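You operate a simulated robot arm through the tools that you are given. There is no shell and no other tool.

You are at the controls of a simulated robot arm. One attempt, no reset.

JOB
Halt the machine, turn the key off and brush the keyboard clean.
Fine: one press of halt, then the yellow key, both before the teal brush touches the keys; brush back on the mat. Set down upright: teal bench brush.
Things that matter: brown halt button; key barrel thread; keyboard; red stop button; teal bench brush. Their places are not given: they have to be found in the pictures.

The check looks at the end state, three seconds after you hand in, the way a careful person would. Anything else that was tipped, shoved, dropped, spilled or broken makes it a failure.

ROBOT AND FRAMES
A 6-joint arm with a three-finger gripper, fixed in place. Base frame: the origin is on the floor under the middle of its stand, x ahead of it, y to its left, z up. Readings come in mm, degrees, newtons and seconds.
It reaches about 1213 mm from its shoulder. Its first joint turns from -166.0 to 166.0 degrees. Payload 4.89 kg.
The tool frame sits at the grasp point between the pads (the TCP): z along the fingers, y along the line on which they close. The tips reach 30 mm beyond it. The gripper opens to 164 mm; its body begins 125 mm behind the TCP.
Orientation is that of the tool frame in the base frame, as [roll, pitch, yaw] about the fixed x, y, z axes, in that order (R = Rz(yaw) Ry(pitch) Rx(roll)). With the fingers straight down and closing along the base's y, the tool's x points along the base's -x, its y along +y and its z along -z.

CONTROLS
- The arm moves only by the tool drive_tool. Its argument "deltas" is a list of rows, each a list of 3 entries, a list of its own where there are three numbers: the turn, a rotation vector about the base's x, y, z in degrees, then the shift along the base's x, y, z in mm, then the finger opening in mm, from 0 to 164. In form: [[[rx, ry, rz], [dx, dy, dz], hand], ...]. A call has 1 to 20 rows; each row is the pose to reach, as a shift and turn from the pose commanded when the call began. Each row takes 0.2 s and may step no farther than 50 mm and 8.6 degrees from the row before; otherwise, or with a gripper value out of range, the whole call is refused. Where a pose cannot be reached the arm comes as near as it can. A force on the tool above 70 N (or 10 N above the force at the start of the call, whichever is more), or a blocked arm, ends the call early, and 0.2 s more pass. Each finger travels about 108 mm/s and halts on what it meets, pressing with about 27 N; the grip force reading is that of the motor and also rises with nothing between the fingers. The clock runs only during rows and for 0.2 s after the last one: add rows that repeat a pose to give the fingers time. The reply holds the time, the measured pose of the TCP, the force on the tool along the base axes, the opening and the grip force, in the units named above and with some noise, with the torque about the TCP (base axes, N m) and any sound that the robot's microphone picked up, and new pictures: "views" is both (left out), scene, wrist or none.
- Cameras (640 x 400 px; columns grow to the right, rows downward): "scene" is fixed at [399.9, 499.3, 1479.9]; the picture's right is [-0.91, -0.42, 0.00], its down [-0.14, 0.30, -0.94] and it looks along [0.40, -0.85, -0.34] (base axes); focal length 316 px, centre (320, 200). "wrist" rides on the gripper at [76, -2, -152] in the tool frame; the picture's right is [0.02, 1.00, 0.00], its down [-0.88, 0.02, -0.47] and it looks along [-0.47, 0.01, 0.88] (tool axes); focal length 247 px, centre (320, 200).
- slide_trunk(by): moves the trunk up (or, below 0, down) by that many mm; the arm rides with it, the base frame stays. It gives what a move gives, with no picture.
- measure_at(camera, pixels): for up to 12 pixels [column, row] of the newest picture of that camera ("zoom" is the newest enlarged one), the place [x, y, z] in the base frame of the surface seen there, good to about 2 mm. No time passes.
- inspect(camera, box): a new picture of the part [left, top, right, bottom] of that camera's present view, enlarged. No time passes.
- close_job(): hands the job in; it is judged then, once.

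Leave the gripper open and the arm clear of the work at the hand-in unless told otherwise.

The tools are called after "Emit:" by a JSON object that holds its "name" and its "arguments". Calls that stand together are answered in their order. drive_tool: Moves the arm, as the interface text tells. Its arguments: {"type":"object","properties":{"deltas":{"type":"array","items":{"type":"array"}},"views":{"type":"string","enum":["both","scene","wrist","none"]}},"required":["deltas"]} The other tools are called the same way: slide_trunk (by) moves the trunk up or down; measure_at (camera, pixels) gives the place of the surface under pixels of a picture; inspect (camera, box) takes an enlarged picture of a part of a camera's view; close_job () hands the job in.

At the start:

```text
time: 0.0
tool_pos: [475.2, -230.0, 1372.2]
orientation: [-179.9, 0.0, -180.0]
wrist_force: [-0.2, -0.5, 0.3]
moment: [-0.01, -0.01, 0.01]
opening: 164.1
grasp_force: 0.0
trunk travel left (down, up): [-175.0, 215.0]
```

scene: 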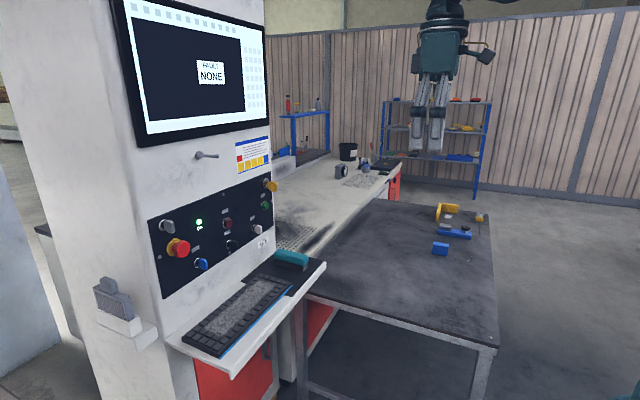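
wrist: 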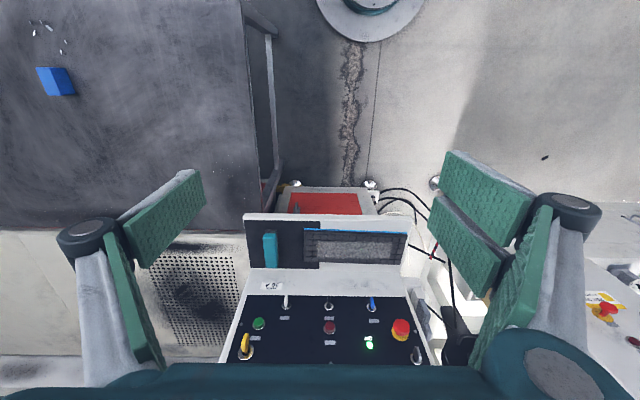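

I see a machine cabinet with a monitor, a control panel (dark, slanted), a keyboard shelf with a teal brush on a dark mat. I'll enlarge the panel in both cameras to find each control.

Emit:
{"name": "inspect", "arguments": {"camera": "scene", "box": [140, 170, 340, 295]}}

Emit:
{"name": "inspect", "arguments": {"camera": "wrist", "box": [220, 200, 440, 370]}}

```text
3.20 times, centred on (240, 232) of scene
```

zoom: 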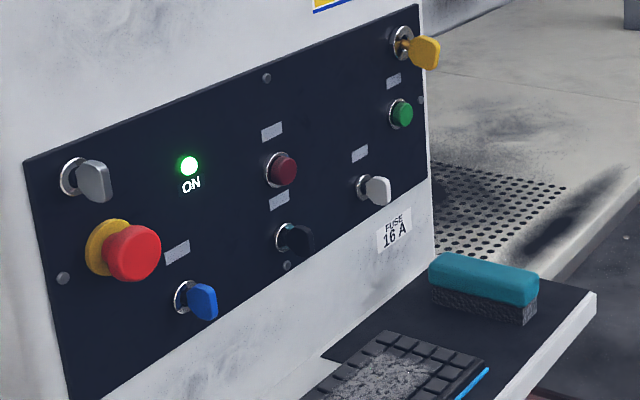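

```text
2.35 times, centred on (330, 285) of wrist
```

zoom: 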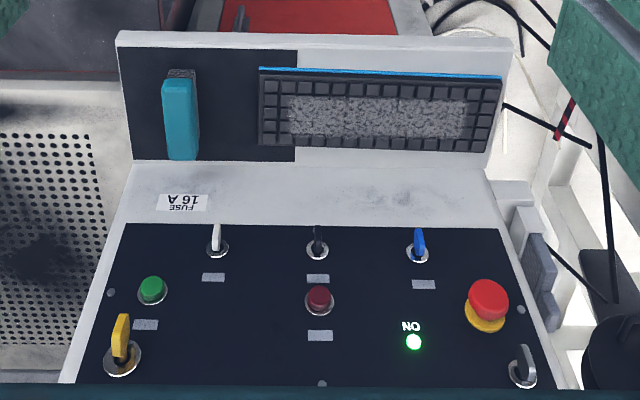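

Panel: brown/dark red button in the middle, green button, red mushroom, yellow key at the upper corner, other keys (grey, blue, black, white). I'll measure points on the panel and shelf in the scene view.

Emit:
{"name": "measure_at", "arguments": {"camera": "zoom", "pixels": [[320, 297], [338, 300], [350, 260], [200, 250], [122, 355], [122, 330], [152, 285], [490, 290], [414, 341], [180, 90], [180, 150], [380, 115]]}}

Emit:
{"name": "measure_at", "arguments": {"camera": "scene", "pixels": [[228, 223], [215, 215], [210, 250], [240, 210], [266, 184], [271, 186], [178, 248], [165, 225], [198, 156], [212, 155], [291, 254], [250, 300]]}}

Emit:
{"name": "inspect", "arguments": {"camera": "scene", "box": [245, 165, 295, 197]}}

```text
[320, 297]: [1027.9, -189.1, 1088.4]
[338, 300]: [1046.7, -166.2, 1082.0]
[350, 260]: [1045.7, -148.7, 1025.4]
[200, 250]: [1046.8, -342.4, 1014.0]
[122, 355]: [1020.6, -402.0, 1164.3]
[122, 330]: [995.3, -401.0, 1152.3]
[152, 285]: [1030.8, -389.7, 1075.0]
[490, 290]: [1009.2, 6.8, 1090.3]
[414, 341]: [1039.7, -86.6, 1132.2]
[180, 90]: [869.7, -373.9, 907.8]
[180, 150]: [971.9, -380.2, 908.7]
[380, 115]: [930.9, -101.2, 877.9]
```

```text
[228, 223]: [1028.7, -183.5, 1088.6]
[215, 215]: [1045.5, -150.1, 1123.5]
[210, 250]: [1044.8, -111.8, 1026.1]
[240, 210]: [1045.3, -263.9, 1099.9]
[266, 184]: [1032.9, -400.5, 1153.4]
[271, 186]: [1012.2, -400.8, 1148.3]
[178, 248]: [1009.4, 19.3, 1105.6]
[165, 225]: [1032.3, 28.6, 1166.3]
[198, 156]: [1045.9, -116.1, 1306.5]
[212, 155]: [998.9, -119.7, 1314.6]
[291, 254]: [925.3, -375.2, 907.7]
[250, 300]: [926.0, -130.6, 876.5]
```

```text
12.50 times, centred on (270, 181) of scene
```

zoom: 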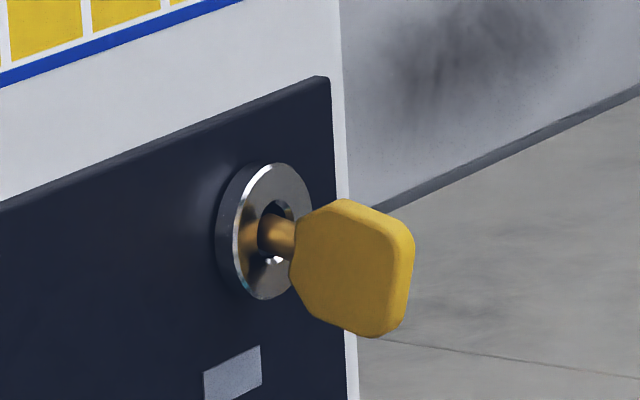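

The panel is a vertical face near x≈1046, facing −x. I'll enlarge the sign above the panel, the labels, and the screen to look for directions of the key and label information.

Emit:
{"name": "inspect", "arguments": {"camera": "scene", "box": [225, 130, 285, 180]}}

Emit:
{"name": "inspect", "arguments": {"camera": "scene", "box": [190, 205, 250, 243]}}

Emit:
{"name": "inspect", "arguments": {"camera": "scene", "box": [105, 0, 275, 140]}}

Emit:
{"name": "inspect", "arguments": {"camera": "scene", "box": [150, 210, 210, 275]}}

Emit:
{"name": "inspect", "arguments": {"camera": "wrist", "box": [230, 310, 300, 365]}}

Emit:
{"name": "inspect", "arguments": {"camera": "scene", "box": [170, 235, 340, 370]}}

```text
8.00 times, centred on (255, 155) of scene
```

zoom: 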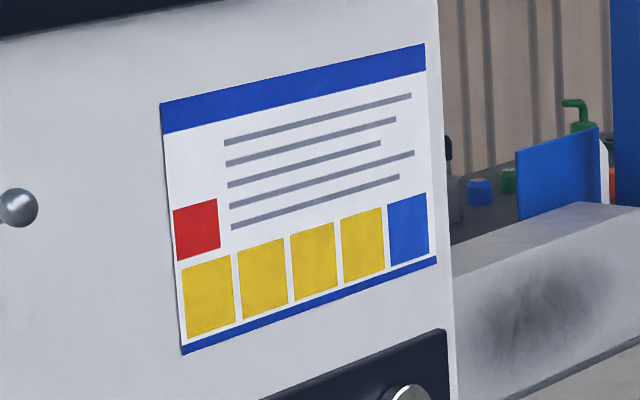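

```text
10.53 times, centred on (220, 224) of scene
```

zoom: 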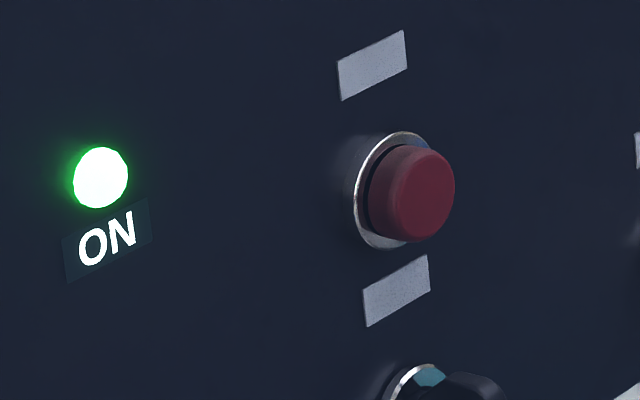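

```text
2.86 times, centred on (190, 70) of scene
```

zoom: 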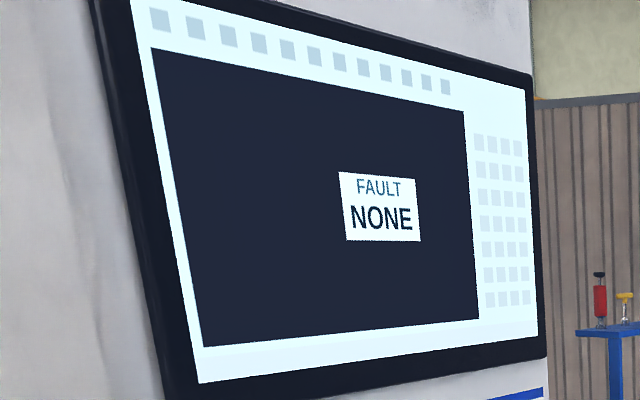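

```text
6.15 times, centred on (180, 242) of scene
```

zoom: 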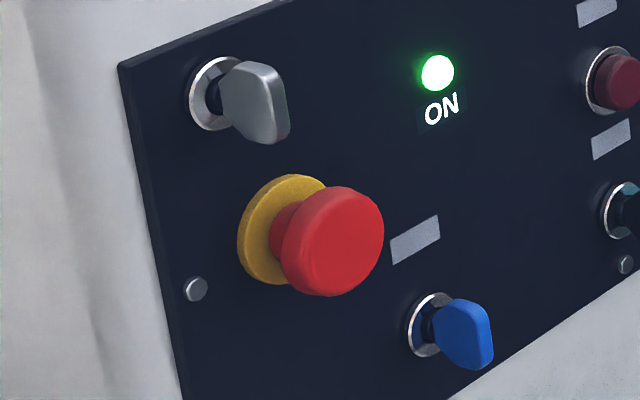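

```text
7.27 times, centred on (265, 338) of wrist
```

zoom: 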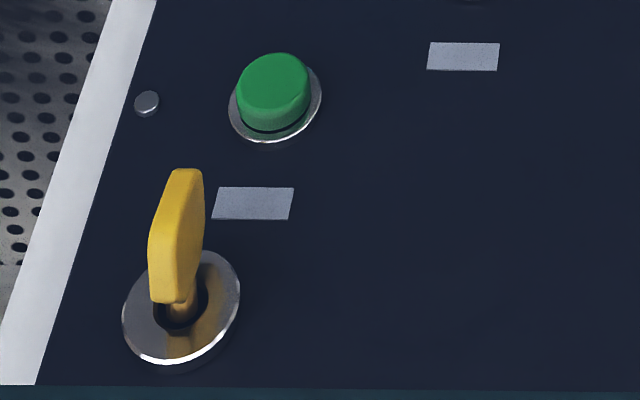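

```text
2.96 times, centred on (255, 302) of scene
```

zoom: 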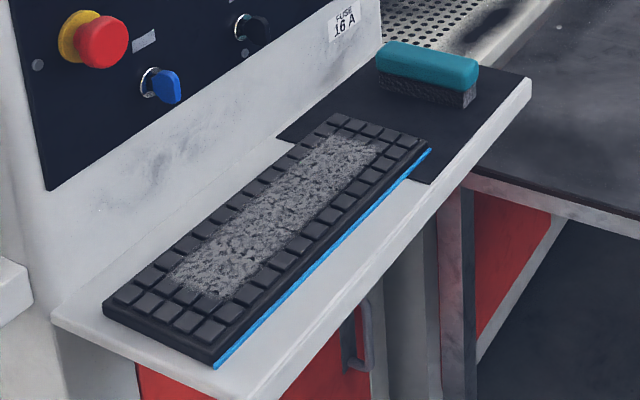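

The key bow stands in a vertical plane, sticking out of the panel. Before approaching I want to know the finger geometry; I'll enlarge the gripper in the scene view, (440,80), and measure pads in the wrist view.

Emit:
{"name": "inspect", "arguments": {"camera": "scene", "box": [390, 0, 510, 160]}}

Emit:
{"name": "measure_at", "arguments": {"camera": "wrist", "pixels": [[165, 220], [198, 185], [145, 255], [130, 300], [440, 205], [490, 270], [455, 160], [520, 220], [440, 220], [505, 270]]}}

Emit:
{"name": "measure_at", "arguments": {"camera": "scene", "pixels": [[430, 148], [437, 145], [415, 140], [425, 110], [440, 110], [418, 145], [442, 140], [434, 155]]}}

```text
2.50 times, centred on (450, 80) of scene
```

zoom: 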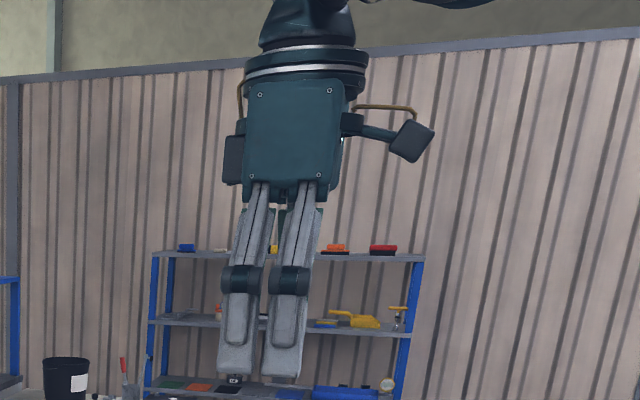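

```text
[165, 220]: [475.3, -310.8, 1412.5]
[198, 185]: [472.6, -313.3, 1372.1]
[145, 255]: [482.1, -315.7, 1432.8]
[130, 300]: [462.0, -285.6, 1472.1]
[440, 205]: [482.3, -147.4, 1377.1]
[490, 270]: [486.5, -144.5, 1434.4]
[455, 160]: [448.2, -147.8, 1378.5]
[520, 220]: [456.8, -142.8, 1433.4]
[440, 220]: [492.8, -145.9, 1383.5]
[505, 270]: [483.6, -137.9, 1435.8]
```

```text
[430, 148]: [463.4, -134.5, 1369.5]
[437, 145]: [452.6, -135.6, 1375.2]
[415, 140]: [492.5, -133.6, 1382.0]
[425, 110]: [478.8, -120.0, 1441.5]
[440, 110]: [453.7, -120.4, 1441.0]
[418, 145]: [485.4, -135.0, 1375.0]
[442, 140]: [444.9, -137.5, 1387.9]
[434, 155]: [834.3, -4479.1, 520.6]
```

The gripper has two fingers on the +y side (≈36 mm apart in tool x) and one on −y. Now I'll measure controls close up: the brown button and black key below it (zoom on wrist view).

Emit:
{"name": "inspect", "arguments": {"camera": "wrist", "box": [295, 290, 365, 345]}}

Emit:
{"name": "measure_at", "arguments": {"camera": "zoom", "pixels": [[300, 280], [320, 290], [350, 290], [325, 255], [325, 320], [345, 320], [320, 70], [310, 100], [320, 120], [310, 50], [260, 320]]}}

```text
7.27 times, centred on (330, 318) of wrist
```

zoom: 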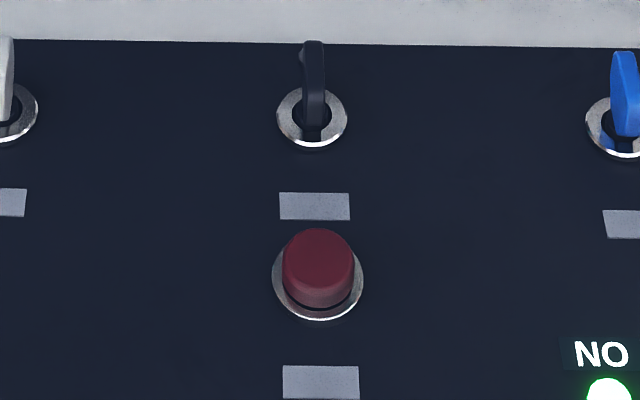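

```text
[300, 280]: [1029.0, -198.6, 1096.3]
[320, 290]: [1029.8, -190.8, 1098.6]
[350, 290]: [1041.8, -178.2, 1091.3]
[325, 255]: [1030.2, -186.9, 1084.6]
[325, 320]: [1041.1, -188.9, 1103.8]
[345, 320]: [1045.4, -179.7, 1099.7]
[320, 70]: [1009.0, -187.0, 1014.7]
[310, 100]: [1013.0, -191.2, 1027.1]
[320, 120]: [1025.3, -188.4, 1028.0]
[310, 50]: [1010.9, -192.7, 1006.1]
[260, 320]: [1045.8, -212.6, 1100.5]
```

Brown button: face at x≈1029, centre about y=−189, z≈1088. Black key's bow tops out near z≈1030. Now measuring the yellow key, the keyboard and brush.

Emit:
{"name": "inspect", "arguments": {"camera": "wrist", "box": [232, 322, 272, 362]}}

Emit:
{"name": "measure_at", "arguments": {"camera": "wrist", "pixels": [[249, 334], [248, 340], [247, 349], [245, 352], [252, 336], [249, 330], [243, 358], [255, 352]]}}

Emit:
{"name": "inspect", "arguments": {"camera": "scene", "box": [255, 170, 285, 195]}}

Emit:
{"name": "measure_at", "arguments": {"camera": "zoom", "pixels": [[380, 180], [300, 220], [300, 300], [370, 350], [420, 220], [410, 340], [360, 260], [270, 220], [230, 200], [200, 240], [200, 150], [230, 330]]}}

```text
10.00 times, centred on (252, 342) of wrist
```

zoom: 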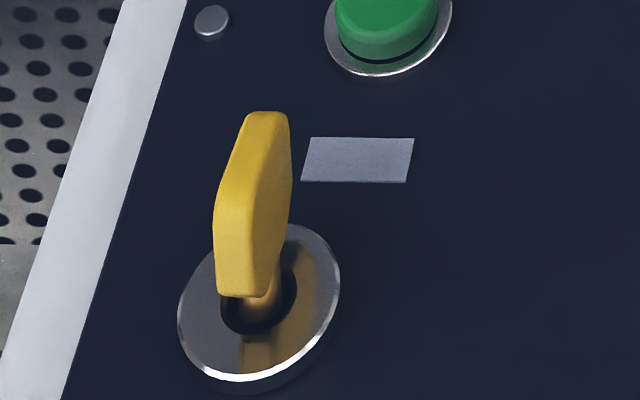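

```text
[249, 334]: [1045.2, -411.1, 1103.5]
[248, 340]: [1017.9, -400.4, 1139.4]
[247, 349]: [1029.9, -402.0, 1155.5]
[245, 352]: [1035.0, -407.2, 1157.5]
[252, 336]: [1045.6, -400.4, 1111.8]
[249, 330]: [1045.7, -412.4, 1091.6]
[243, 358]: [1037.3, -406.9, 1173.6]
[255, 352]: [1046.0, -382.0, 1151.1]
```

```text
16.00 times, centred on (270, 182) of scene
```

zoom: 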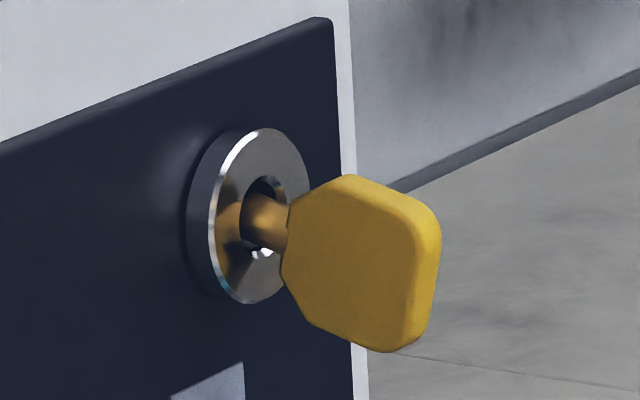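

```text
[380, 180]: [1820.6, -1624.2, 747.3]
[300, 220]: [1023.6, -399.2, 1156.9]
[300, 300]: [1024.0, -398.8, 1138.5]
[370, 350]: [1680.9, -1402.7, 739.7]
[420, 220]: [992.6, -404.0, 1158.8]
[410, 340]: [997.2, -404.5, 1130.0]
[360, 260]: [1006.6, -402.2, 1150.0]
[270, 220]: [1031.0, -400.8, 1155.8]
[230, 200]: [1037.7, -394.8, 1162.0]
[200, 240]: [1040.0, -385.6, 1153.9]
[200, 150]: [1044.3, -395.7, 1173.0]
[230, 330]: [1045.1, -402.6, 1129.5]
```

Yellow key: shaft axis about y≈−402, z≈1150, bow x≈990–1026, thin in y. Now measuring keyboard, mat, shelf, brush from a fresh zoom on the scene.

Emit:
{"name": "inspect", "arguments": {"camera": "scene", "box": [170, 240, 330, 365]}}

Emit:
{"name": "measure_at", "arguments": {"camera": "zoom", "pixels": [[65, 325], [180, 385], [395, 165], [310, 122], [130, 285], [210, 310], [380, 155], [310, 140], [250, 220], [100, 320], [180, 365], [330, 130]]}}

Emit:
{"name": "measure_at", "arguments": {"camera": "zoom", "pixels": [[370, 50], [460, 75], [385, 40], [445, 88], [410, 90], [450, 105], [440, 95], [365, 75], [500, 75], [420, 190], [420, 140], [330, 80]]}}

```text
3.20 times, centred on (250, 302) of scene
```

zoom: 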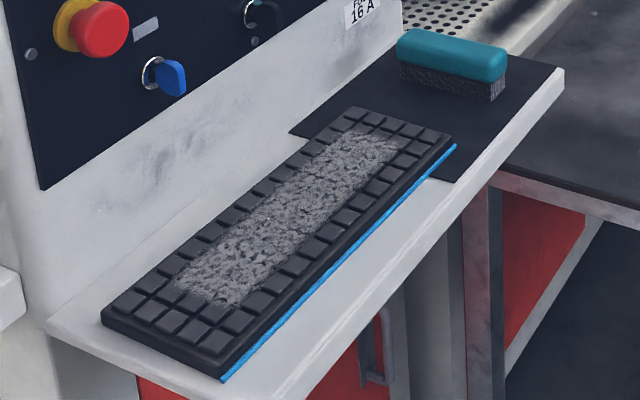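

```text
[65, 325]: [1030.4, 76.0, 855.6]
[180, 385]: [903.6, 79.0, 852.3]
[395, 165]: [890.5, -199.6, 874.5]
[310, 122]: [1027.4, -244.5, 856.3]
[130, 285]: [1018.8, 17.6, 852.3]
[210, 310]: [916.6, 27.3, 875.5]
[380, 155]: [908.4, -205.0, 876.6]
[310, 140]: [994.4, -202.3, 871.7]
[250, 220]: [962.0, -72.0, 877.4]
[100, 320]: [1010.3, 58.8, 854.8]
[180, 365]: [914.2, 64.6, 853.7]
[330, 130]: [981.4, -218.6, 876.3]
```

```text
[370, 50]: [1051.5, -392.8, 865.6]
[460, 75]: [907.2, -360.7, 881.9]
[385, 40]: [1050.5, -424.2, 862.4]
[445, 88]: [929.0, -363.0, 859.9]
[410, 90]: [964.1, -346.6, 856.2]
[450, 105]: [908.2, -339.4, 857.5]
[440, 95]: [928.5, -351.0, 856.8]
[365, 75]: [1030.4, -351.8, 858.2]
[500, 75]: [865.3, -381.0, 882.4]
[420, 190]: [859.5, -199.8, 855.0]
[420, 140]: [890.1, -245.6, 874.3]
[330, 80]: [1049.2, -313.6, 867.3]
```

Shelf z≈855, mat ≈857, keytops ≈876. More precise on the brush, keyboard ends and dust patch now.

Emit:
{"name": "measure_at", "arguments": {"camera": "zoom", "pixels": [[405, 38], [440, 45], [495, 60], [500, 55], [420, 35], [415, 50], [490, 75], [402, 72], [493, 97], [400, 60], [503, 85], [470, 50]]}}

Emit:
{"name": "measure_at", "arguments": {"camera": "zoom", "pixels": [[180, 285], [230, 305], [395, 150], [340, 140], [345, 113], [440, 138], [115, 308], [220, 358], [455, 147], [228, 375], [560, 75], [450, 178]]}}

Emit:
{"name": "inspect", "arguments": {"camera": "wrist", "box": [240, 205, 420, 285]}}

Emit:
{"name": "measure_at", "arguments": {"camera": "zoom", "pixels": [[85, 90], [122, 100], [85, 220], [135, 225], [105, 130], [105, 200], [225, 85], [580, 100], [225, 190], [580, 220], [400, 150], [20, 220]]}}

```text
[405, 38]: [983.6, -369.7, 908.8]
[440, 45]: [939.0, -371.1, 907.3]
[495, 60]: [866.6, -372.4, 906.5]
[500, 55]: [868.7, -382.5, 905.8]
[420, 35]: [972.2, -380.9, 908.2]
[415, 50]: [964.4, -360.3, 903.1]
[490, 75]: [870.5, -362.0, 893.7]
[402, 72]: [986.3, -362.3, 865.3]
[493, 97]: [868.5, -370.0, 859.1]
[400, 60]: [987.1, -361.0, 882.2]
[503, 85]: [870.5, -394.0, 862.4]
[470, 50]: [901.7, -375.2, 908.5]
```

```text
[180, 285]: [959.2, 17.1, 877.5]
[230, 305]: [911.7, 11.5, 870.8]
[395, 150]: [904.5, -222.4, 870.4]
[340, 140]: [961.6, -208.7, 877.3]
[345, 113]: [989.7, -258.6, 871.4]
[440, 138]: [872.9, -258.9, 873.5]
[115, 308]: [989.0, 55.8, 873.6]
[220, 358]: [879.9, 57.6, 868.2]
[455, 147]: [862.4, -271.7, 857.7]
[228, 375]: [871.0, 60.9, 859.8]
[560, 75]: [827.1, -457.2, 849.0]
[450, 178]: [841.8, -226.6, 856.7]
```

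```text
3.56 times, centred on (330, 245) of wrist
```

zoom: 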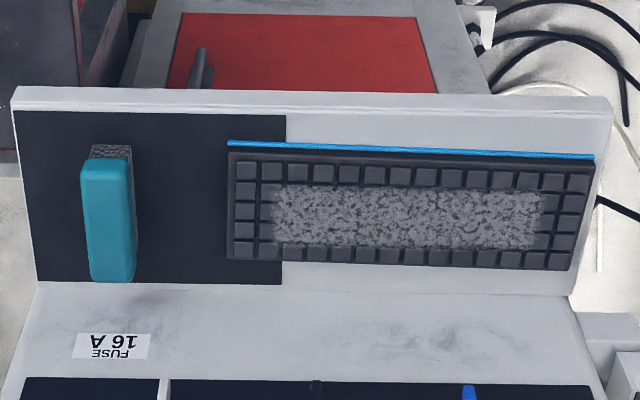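

```text
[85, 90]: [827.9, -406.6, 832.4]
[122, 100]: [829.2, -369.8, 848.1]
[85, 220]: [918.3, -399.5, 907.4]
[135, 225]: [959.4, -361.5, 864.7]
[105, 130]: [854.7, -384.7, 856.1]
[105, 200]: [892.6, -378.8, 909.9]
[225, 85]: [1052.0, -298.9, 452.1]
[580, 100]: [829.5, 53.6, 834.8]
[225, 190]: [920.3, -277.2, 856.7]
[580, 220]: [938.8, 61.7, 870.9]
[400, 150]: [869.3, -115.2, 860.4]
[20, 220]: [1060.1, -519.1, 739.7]
```

Brush block spans x≈865–987, y≈−361…−400, top z≈908. Keyboard x≈872–992, y≈−262…60; dust about x 905–962, y −230…20. First I'll move to in front of the brown button with the tool turned to point along +x and fingers closed, stopping well short (TCP at [840, −189, 1088]).

Emit:
{"name": "drive_tool", "arguments": {"deltas": [[[0, -7.5, 0], [30, 3.4, -23.7], 120], [[0, -15, 0], [60, 6.8, -47.4], 80], [[0, -22.5, 0], [91, 10.2, -71], 40], [[0, -30, 0], [121, 13.7, -94.7], 0], [[0, -37.5, 0], [152, 17, -118.4], 0], [[0, -45, 0], [182, 20.5, -142], 0], [[0, -52.5, 0], [213, 24, -165.8], 0], [[0, -60, 0], [243, 27.3, -189.5], 0], [[0, -67.5, 0], [274, 30.7, -213], 0], [[0, -75, 0], [304, 34, -236.8], 0], [[0, -82.5, 0], [335, 37.6, -260.5], 0], [[0, -90, 0], [365, 41, -284.2], 0], [[0, -90, 0], [365, 41, -284.2], 0]]}}

```text
time: 2.8
tool_pos: [840.0, -188.7, 1091.3]
orientation: [177.7, 89.9, 177.7]
wrist_force: [-1.4, 1.0, 0.8]
moment: [0.04, 0.14, -0.04]
opening: 0.2
grasp_force: 26.9
out of reach, approached as far as the arm can: row 12, 13
trunk travel left (down, up): [-175.0, 215.0]
```

scene: 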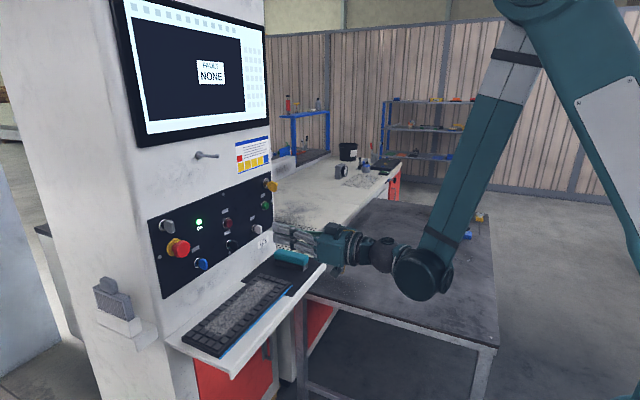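
wrist: 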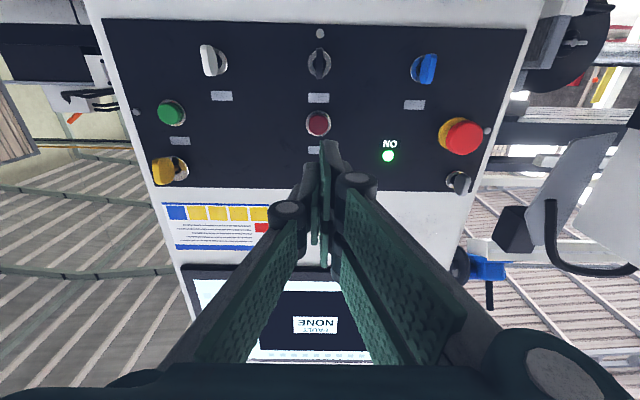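

The tool now points at the panel, but the arm reported it stopped ≈3 mm high of the target (reach limit). I'll raise the arm 100 mm and then lower the trunk 100 mm to get a more comfortable posture.

Emit:
{"name": "drive_tool", "arguments": {"deltas": [[[0, 0, 0], [-10, 0, 33], 0], [[0, 0, 0], [-20, 0, 66], 0], [[0, 0, 0], [-20, 0, 100], 0]], "views": "none"}}

Emit:
{"name": "slide_trunk", "arguments": {"by": -100}}

```text
time: 3.6
tool_pos: [821.8, -193.7, 1191.6]
orientation: [152.4, 90.0, 152.4]
wrist_force: [0.9, 0.6, -0.4]
moment: [0.01, -0.11, 0.05]
opening: 0.0
grasp_force: 27.0
trunk travel left (down, up): [-175.0, 215.0]
```

```text
time: 4.9
tool_pos: [821.6, -191.9, 1092.7]
orientation: [78.5, 89.8, 78.6]
wrist_force: [0.2, 0.2, -1.0]
moment: [-0.01, 0.04, 0.02]
opening: 0.0
grasp_force: 26.8
trunk travel left (down, up): [-75.0, 315.0]
```

Now the tool is at [821.6, −191.9, 1092.7]. I'll advance 120 mm toward the brown button and look.

Emit:
{"name": "drive_tool", "arguments": {"deltas": [[[0, 0, 0], [40, 1, -1], 0], [[0, 0, 0], [80, 2, -2], 0], [[0, 0, 0], [120, 3, -3], 0], [[0, 0, 0], [120, 3, -3], 0]]}}

```text
time: 5.9
tool_pos: [940.6, -189.7, 1090.7]
orientation: [-127.2, 90.0, -127.3]
wrist_force: [-0.5, -0.9, 0.2]
moment: [-0.01, 0.02, -0.01]
opening: 0.0
grasp_force: 26.9
trunk travel left (down, up): [-75.0, 315.0]
```

scene: 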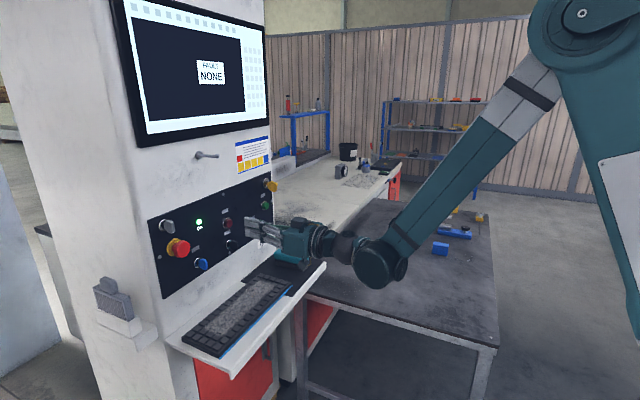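
wrist: 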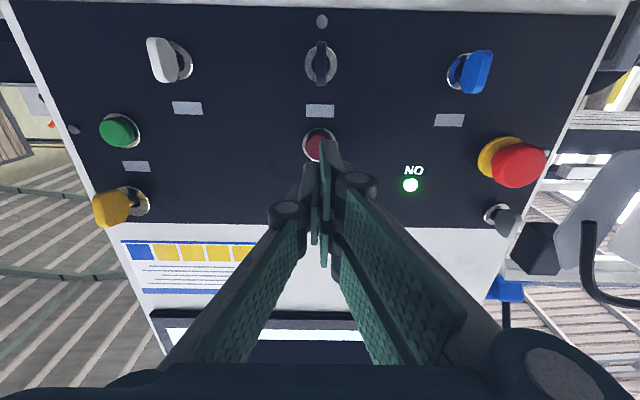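

The tips are just in front of the button. Let me enlarge both views around the fingertips to check alignment.

Emit:
{"name": "inspect", "arguments": {"camera": "wrist", "box": [260, 100, 400, 240]}}

Emit:
{"name": "measure_at", "arguments": {"camera": "zoom", "pixels": [[300, 135], [320, 145], [255, 125], [340, 160], [290, 200], [330, 250], [265, 250]]}}

Emit:
{"name": "inspect", "arguments": {"camera": "scene", "box": [210, 195, 320, 285]}}

Emit:
{"name": "measure_at", "arguments": {"camera": "zoom", "pixels": [[250, 130], [220, 140], [215, 165], [240, 180], [225, 190], [210, 180], [230, 220], [105, 165], [300, 190]]}}

```text
2.86 times, centred on (330, 170) of wrist
```

zoom: 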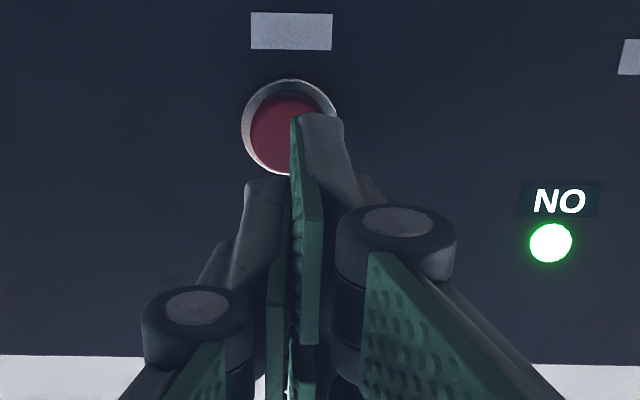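

```text
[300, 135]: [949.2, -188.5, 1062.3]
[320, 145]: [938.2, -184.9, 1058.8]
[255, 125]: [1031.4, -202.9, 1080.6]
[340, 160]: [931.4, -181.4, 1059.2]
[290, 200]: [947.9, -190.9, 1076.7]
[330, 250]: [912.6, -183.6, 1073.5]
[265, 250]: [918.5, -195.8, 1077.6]
```

```text
4.44 times, centred on (265, 240) of scene
```

zoom: 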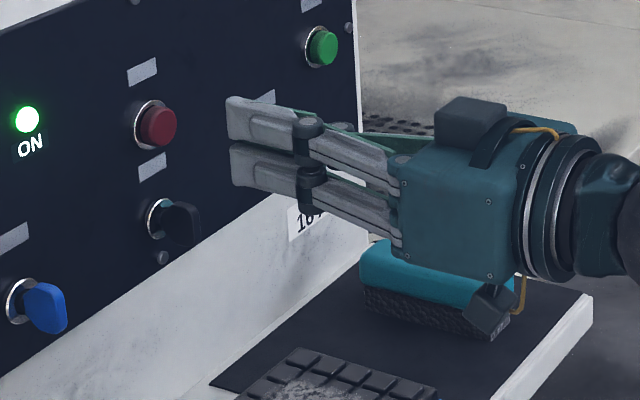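

```text
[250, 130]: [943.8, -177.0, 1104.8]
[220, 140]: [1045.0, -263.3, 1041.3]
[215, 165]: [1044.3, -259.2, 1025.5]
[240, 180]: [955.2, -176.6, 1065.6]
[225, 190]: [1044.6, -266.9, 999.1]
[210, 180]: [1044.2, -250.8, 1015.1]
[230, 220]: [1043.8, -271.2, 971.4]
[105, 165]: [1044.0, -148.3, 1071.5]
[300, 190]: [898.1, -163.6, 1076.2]
```

Fingers line up with the button (y≈−189, straddling z≈1088). I'll advance 50 mm so the tips are ~8 mm from the cap.

Emit:
{"name": "drive_tool", "arguments": {"deltas": [[[0, 0, 0], [25, 0, -1], 0], [[0, 0, 0], [50, 0, -2], 0], [[0, 0, 0], [50, 0, -2], 0]]}}

Emit:
{"name": "inspect", "arguments": {"camera": "scene", "box": [200, 195, 280, 255]}}

```text
time: 6.7
tool_pos: [990.7, -189.7, 1086.8]
orientation: [-140.9, 90.0, -141.0]
wrist_force: [0.0, 0.0, 0.8]
moment: [0.03, 0.06, 0.03]
opening: 0.1
grasp_force: 26.9
trunk travel left (down, up): [-75.0, 315.0]
```

scene: 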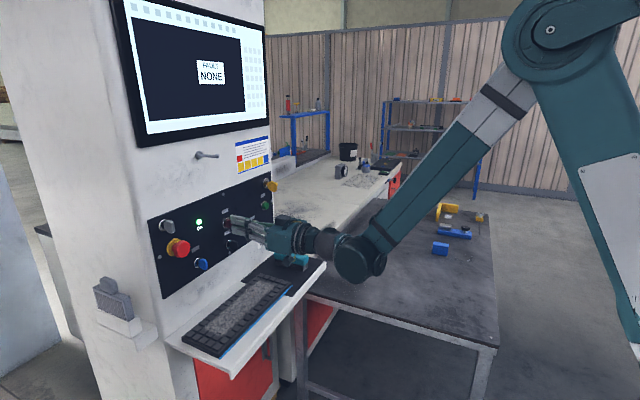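
wrist: 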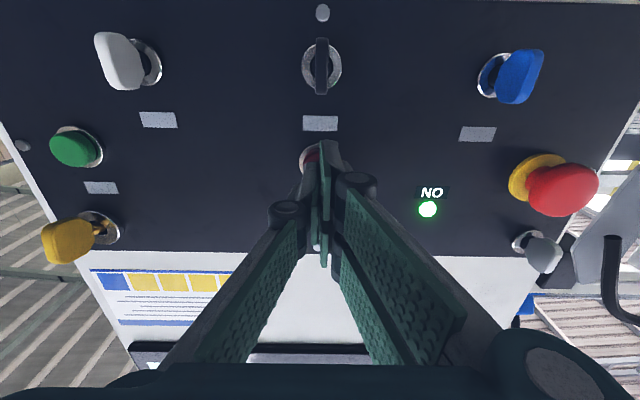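

```text
6.67 times, centred on (240, 225) of scene
```

zoom: 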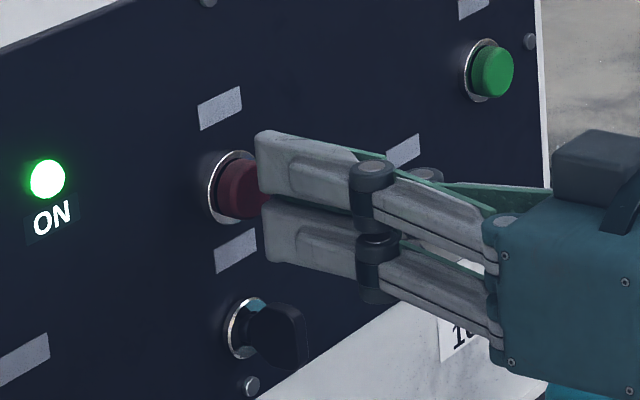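

Tips are a few mm from the cap. Now creeping in, 10 mm in small rows, watching force and sound.

Emit:
{"name": "drive_tool", "arguments": {"deltas": [[[0, 0, 0], [4, 0, 0.5], 0], [[0, 0, 0], [7, 0, 1], 0], [[0, 0, 0], [9, 0, 1], 0], [[0, 0, 0], [10, 0, 1], 0]], "views": "none"}}

```text
time: 7.7
tool_pos: [1001.5, -190.8, 1088.3]
orientation: [-101.2, 90.0, -101.2]
wrist_force: [0.2, -0.2, -0.9]
moment: [-0.03, 0.02, 0.02]
opening: 0.2
grasp_force: 26.8
trunk travel left (down, up): [-75.0, 315.0]
```

No contact yet. Creeping another 3 mm.

Emit:
{"name": "drive_tool", "arguments": {"deltas": [[[0, 0, 0], [1.5, 0, 0], 0], [[0, 0, 0], [3, 0, 0], 0]], "views": "scene"}}

Emit:
{"name": "inspect", "arguments": {"camera": "scene", "box": [190, 195, 270, 255]}}

```text
time: 8.3
tool_pos: [1004.8, -189.3, 1089.3]
orientation: [-105.7, 90.0, -105.8]
wrist_force: [-1.2, 0.5, -0.8]
moment: [0.03, 0.02, 0.01]
opening: 5.6
grasp_force: 44.6
trunk travel left (down, up): [-75.0, 315.0]
```

scene: 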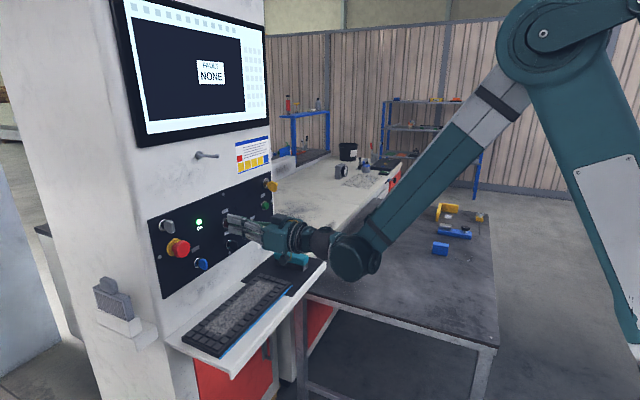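

```text
6.67 times, centred on (230, 225) of scene
```

zoom: 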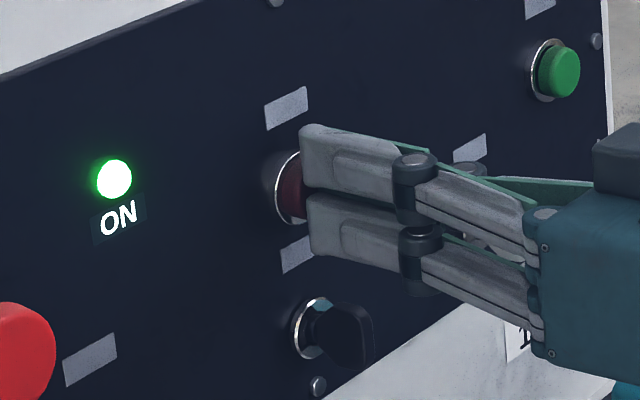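

Contact: the opening rose to 5.6 mm and grip to 44.6 N as the cap meets the tips. I'll press on 2 mm more and check.

Emit:
{"name": "drive_tool", "arguments": {"deltas": [[[0, 0, 0], [1, 0, 0], 0], [[0, 0, 0], [2, 0, 0], 0]], "views": "scene"}}

Emit:
{"name": "inspect", "arguments": {"camera": "scene", "box": [190, 195, 270, 255]}}

```text
time: 8.9
tool_pos: [1007.2, -190.7, 1089.5]
orientation: [-110.8, 90.0, -110.8]
wrist_force: [-2.2, -0.9, -1.3]
moment: [0.0, 0.05, -0.02]
opening: 6.0
grasp_force: 44.8
trunk travel left (down, up): [-75.0, 315.0]
heard: click
```

scene: 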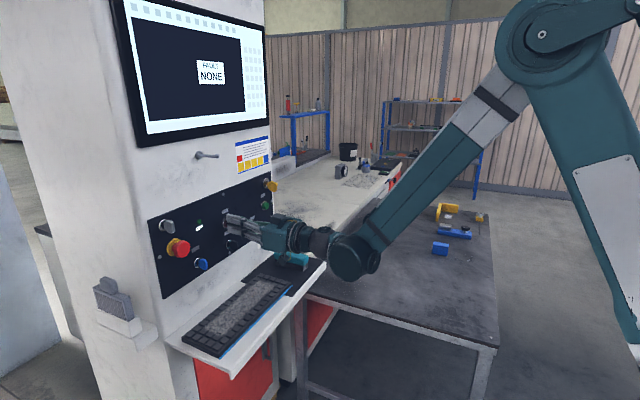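

```text
6.67 times, centred on (230, 225) of scene
```

zoom: 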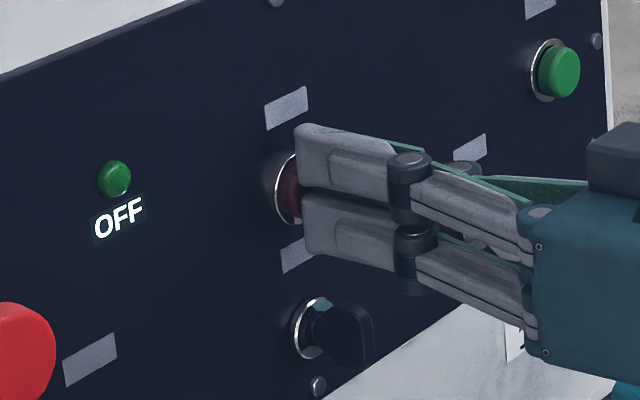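

A click was heard and the lamp reads OFF: one press done. Now retreating straight back 110 mm, cleanly.

Emit:
{"name": "drive_tool", "arguments": {"deltas": [[[0, 0, 0], [-10, 0, 0], 0], [[0, 0, 0], [-40, 0, 0], 0], [[0, 0, 0], [-80, 0, 10], 0], [[0, 0, 0], [-117, 0, 30], 0], [[0, 0, 0], [-117, 0, 30], 0]], "views": "both"}}

Emit:
{"name": "inspect", "arguments": {"camera": "scene", "box": [140, 170, 300, 270]}}

```text
time: 10.1
tool_pos: [886.7, -188.9, 1120.6]
orientation: [141.4, 90.0, 141.4]
wrist_force: [0.4, 0.0, -0.1]
moment: [0.0, -0.07, -0.04]
opening: 0.0
grasp_force: 44.8
trunk travel left (down, up): [-75.0, 315.0]
```

scene: 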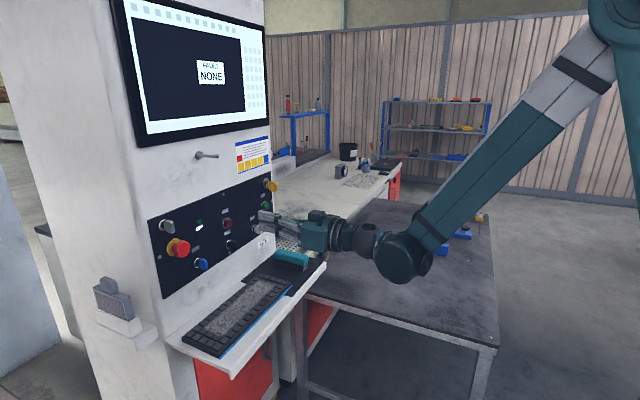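
wrist: 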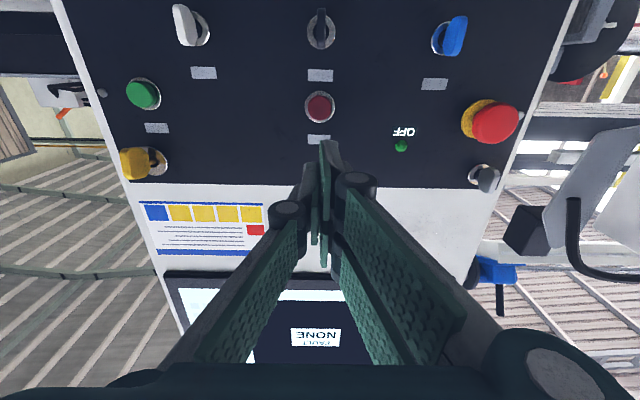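

```text
4.00 times, centred on (220, 220) of scene
```

zoom: 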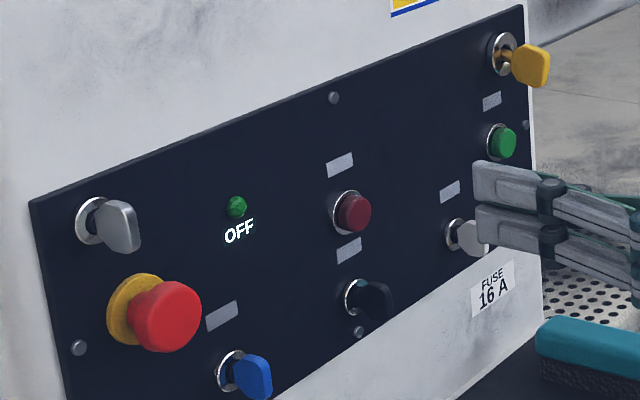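

Lamp OFF, button returned. Next: shift to in front of the yellow key (y≈−402, z≈1150), opening to 70 mm, staying back at x≈890.

Emit:
{"name": "drive_tool", "arguments": {"deltas": [[[0, 0, 0], [0, -42, 6], 40], [[0, 0, 0], [0, -84, 12], 70], [[0, 0, 0], [0, -126, 18], 70], [[0, 0, 0], [0, -168, 24], 70], [[0, 0, 0], [0, -213, 30], 70], [[0, 0, 0], [0, -213, 30], 70]], "views": "both"}}

Emit:
{"name": "inspect", "arguments": {"camera": "wrist", "box": [260, 80, 380, 180]}}

Emit:
{"name": "inspect", "arguments": {"camera": "scene", "box": [240, 155, 340, 235]}}

```text
time: 11.5
tool_pos: [892.9, -407.1, 1149.9]
orientation: [-142.4, 89.9, -142.4]
wrist_force: [0.7, 1.7, 0.5]
moment: [0.02, -0.01, -0.08]
opening: 70.0
grasp_force: 0.1
trunk travel left (down, up): [-75.0, 315.0]
```

scene: 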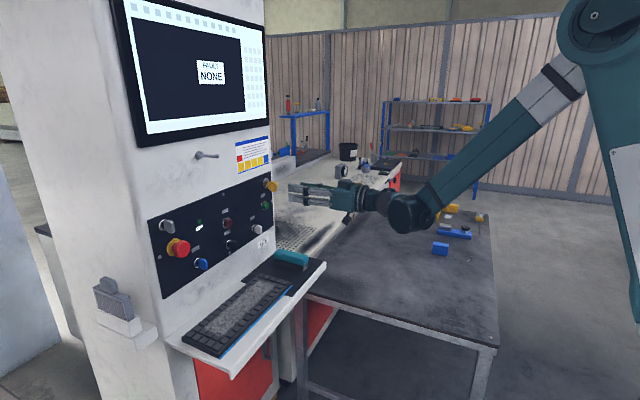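
wrist: 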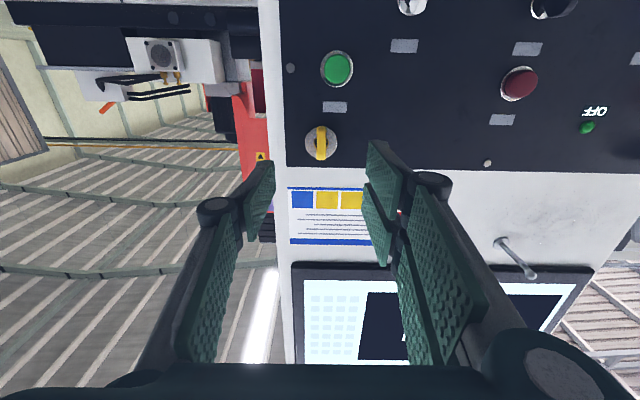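

```text
4.00 times, centred on (320, 130) of wrist
```

zoom: 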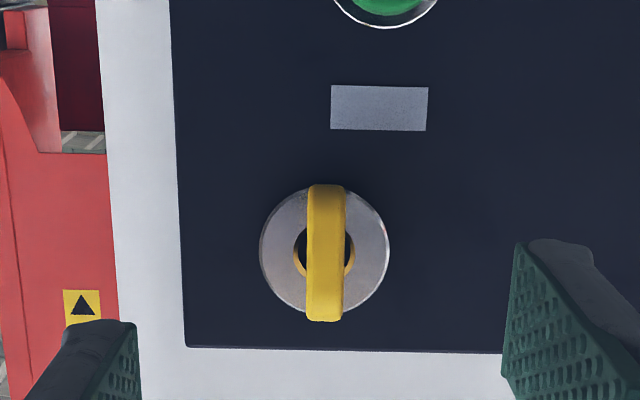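

```text
5.00 times, centred on (290, 195) of scene
```

zoom: 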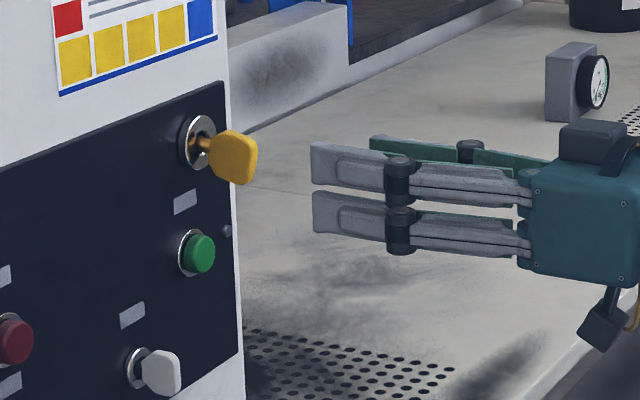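

Key bow seen face-on at wrist (321,143), standing vertical. I'll hold still a moment to let the arm settle, then re-measure the key from here.

Emit:
{"name": "drive_tool", "arguments": {"deltas": [[[0, 0, 0], [0, 0, 0], 70], [[0, 0, 0], [0, 0, 0], 70]], "views": "wrist"}}

Emit:
{"name": "inspect", "arguments": {"camera": "wrist", "box": [300, 120, 348, 165]}}

```text
time: 12.1
tool_pos: [891.9, -405.9, 1149.5]
orientation: [93.8, 89.9, 93.8]
wrist_force: [-0.1, 0.2, 0.3]
moment: [0.02, -0.01, 0.01]
opening: 70.1
grasp_force: 0.0
trunk travel left (down, up): [-75.0, 315.0]
```

wrist: 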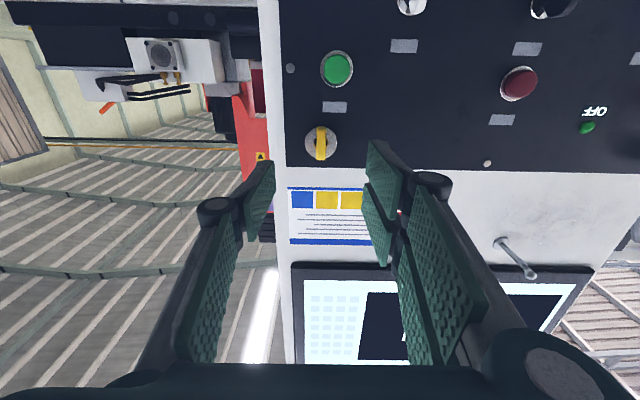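

```text
8.89 times, centred on (324, 142) of wrist
```

zoom: 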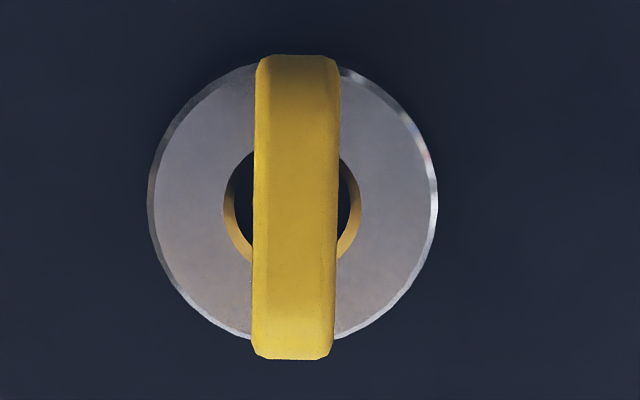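

Emit:
{"name": "measure_at", "arguments": {"camera": "zoom", "pixels": [[297, 75], [297, 200], [295, 340], [260, 200], [330, 200], [170, 200], [425, 200], [300, 60], [292, 352], [245, 75], [352, 320], [80, 200]]}}

```text
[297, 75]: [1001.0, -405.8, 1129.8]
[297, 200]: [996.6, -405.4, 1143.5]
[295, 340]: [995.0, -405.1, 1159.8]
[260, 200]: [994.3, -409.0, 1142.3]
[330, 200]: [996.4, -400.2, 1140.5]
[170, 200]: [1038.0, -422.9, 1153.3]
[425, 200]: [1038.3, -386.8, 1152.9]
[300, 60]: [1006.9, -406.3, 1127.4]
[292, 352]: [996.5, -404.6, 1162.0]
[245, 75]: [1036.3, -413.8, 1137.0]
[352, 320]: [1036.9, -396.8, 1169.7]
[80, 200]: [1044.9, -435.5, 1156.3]
```

Bezel centre measures y≈−404.9, z≈1153 (axis), bow front x≈995, thin 9 mm in y. I'll put the TCP on the barrel axis: advance 103 mm, up ~3.8 mm, fingers still 70 mm open.

Emit:
{"name": "drive_tool", "arguments": {"deltas": [[[0, 0, 0], [30, 0.5, 1.5], 70], [[0, 0, 0], [60, 1, 3], 70], [[0, 0, 0], [85, 1.5, 3.8], 70], [[0, 0, 0], [103, 1.5, 3.8], 70], [[0, 0, 0], [103, 1.5, 3.8], 70], [[0, 0, 0], [103, 1.5, 3.8], 70]], "views": "both"}}

Emit:
{"name": "inspect", "arguments": {"camera": "scene", "box": [245, 165, 315, 215]}}

Emit:
{"name": "inspect", "arguments": {"camera": "wrist", "box": [260, 90, 400, 200]}}

```text
time: 13.5
tool_pos: [994.1, -400.7, 1154.1]
orientation: [-77.8, 90.0, -77.9]
wrist_force: [0.5, -0.3, 0.1]
moment: [-0.02, -0.05, 0.04]
opening: 69.8
grasp_force: 0.0
trunk travel left (down, up): [-75.0, 315.0]
```

scene: 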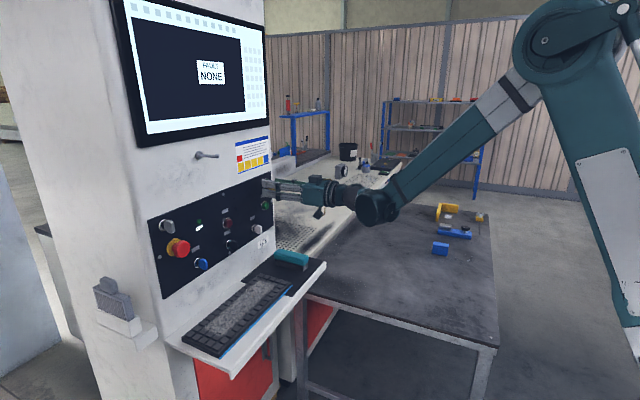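
wrist: 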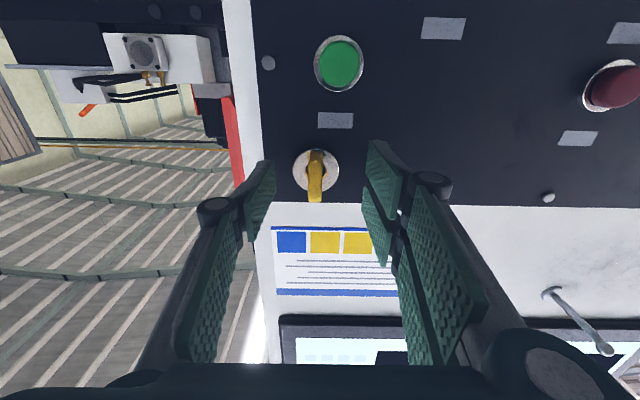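

```text
8.00 times, centred on (280, 190) of scene
```

zoom: 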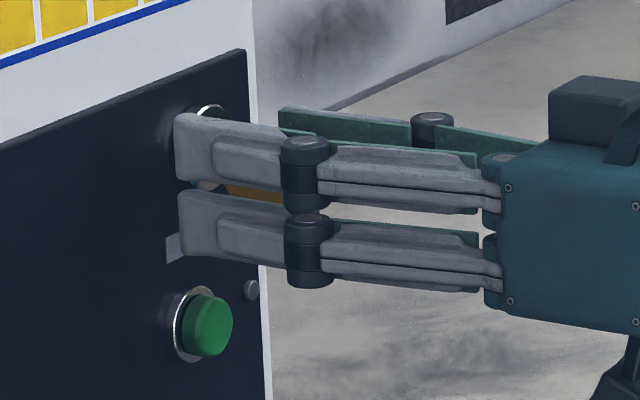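

```text
3.64 times, centred on (330, 145) of wrist
```

zoom: 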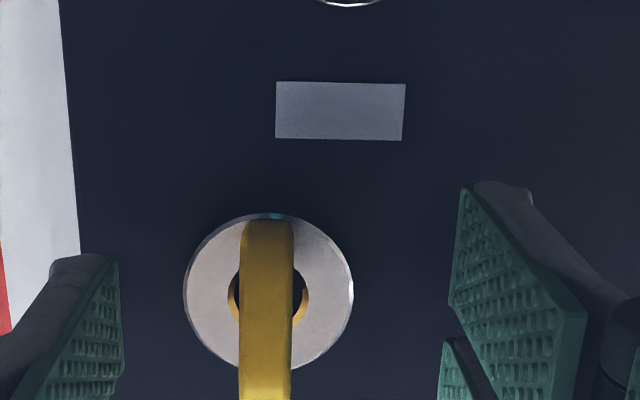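

Fingers straddle the key. I'll re-measure the key and pads from this closer wrist view to centre.

Emit:
{"name": "measure_at", "arguments": {"camera": "zoom", "pixels": [[192, 290], [345, 290], [265, 219], [265, 300], [245, 300], [288, 300], [265, 370], [265, 250], [110, 300], [460, 280], [200, 300], [310, 350]]}}

Emit:
{"name": "drive_tool", "arguments": {"deltas": [[[0, 0, 0], [0, 0, 0], 70]], "views": "none"}}

```text
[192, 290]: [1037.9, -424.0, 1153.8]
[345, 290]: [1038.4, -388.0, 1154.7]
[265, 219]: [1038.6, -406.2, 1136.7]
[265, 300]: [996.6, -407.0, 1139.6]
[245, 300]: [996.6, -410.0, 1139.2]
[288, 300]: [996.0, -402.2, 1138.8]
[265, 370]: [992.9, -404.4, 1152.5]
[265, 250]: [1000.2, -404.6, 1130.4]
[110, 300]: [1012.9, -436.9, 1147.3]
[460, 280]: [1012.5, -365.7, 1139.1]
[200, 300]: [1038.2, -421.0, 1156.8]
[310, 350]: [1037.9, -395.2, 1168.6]
```

```text
time: 13.9
tool_pos: [993.9, -401.8, 1152.7]
orientation: [-86.8, 89.9, -86.7]
wrist_force: [-1.1, 0.0, 0.2]
moment: [0.0, -0.03, 0.02]
opening: 69.9
grasp_force: 0.1
trunk travel left (down, up): [-75.0, 315.0]
```

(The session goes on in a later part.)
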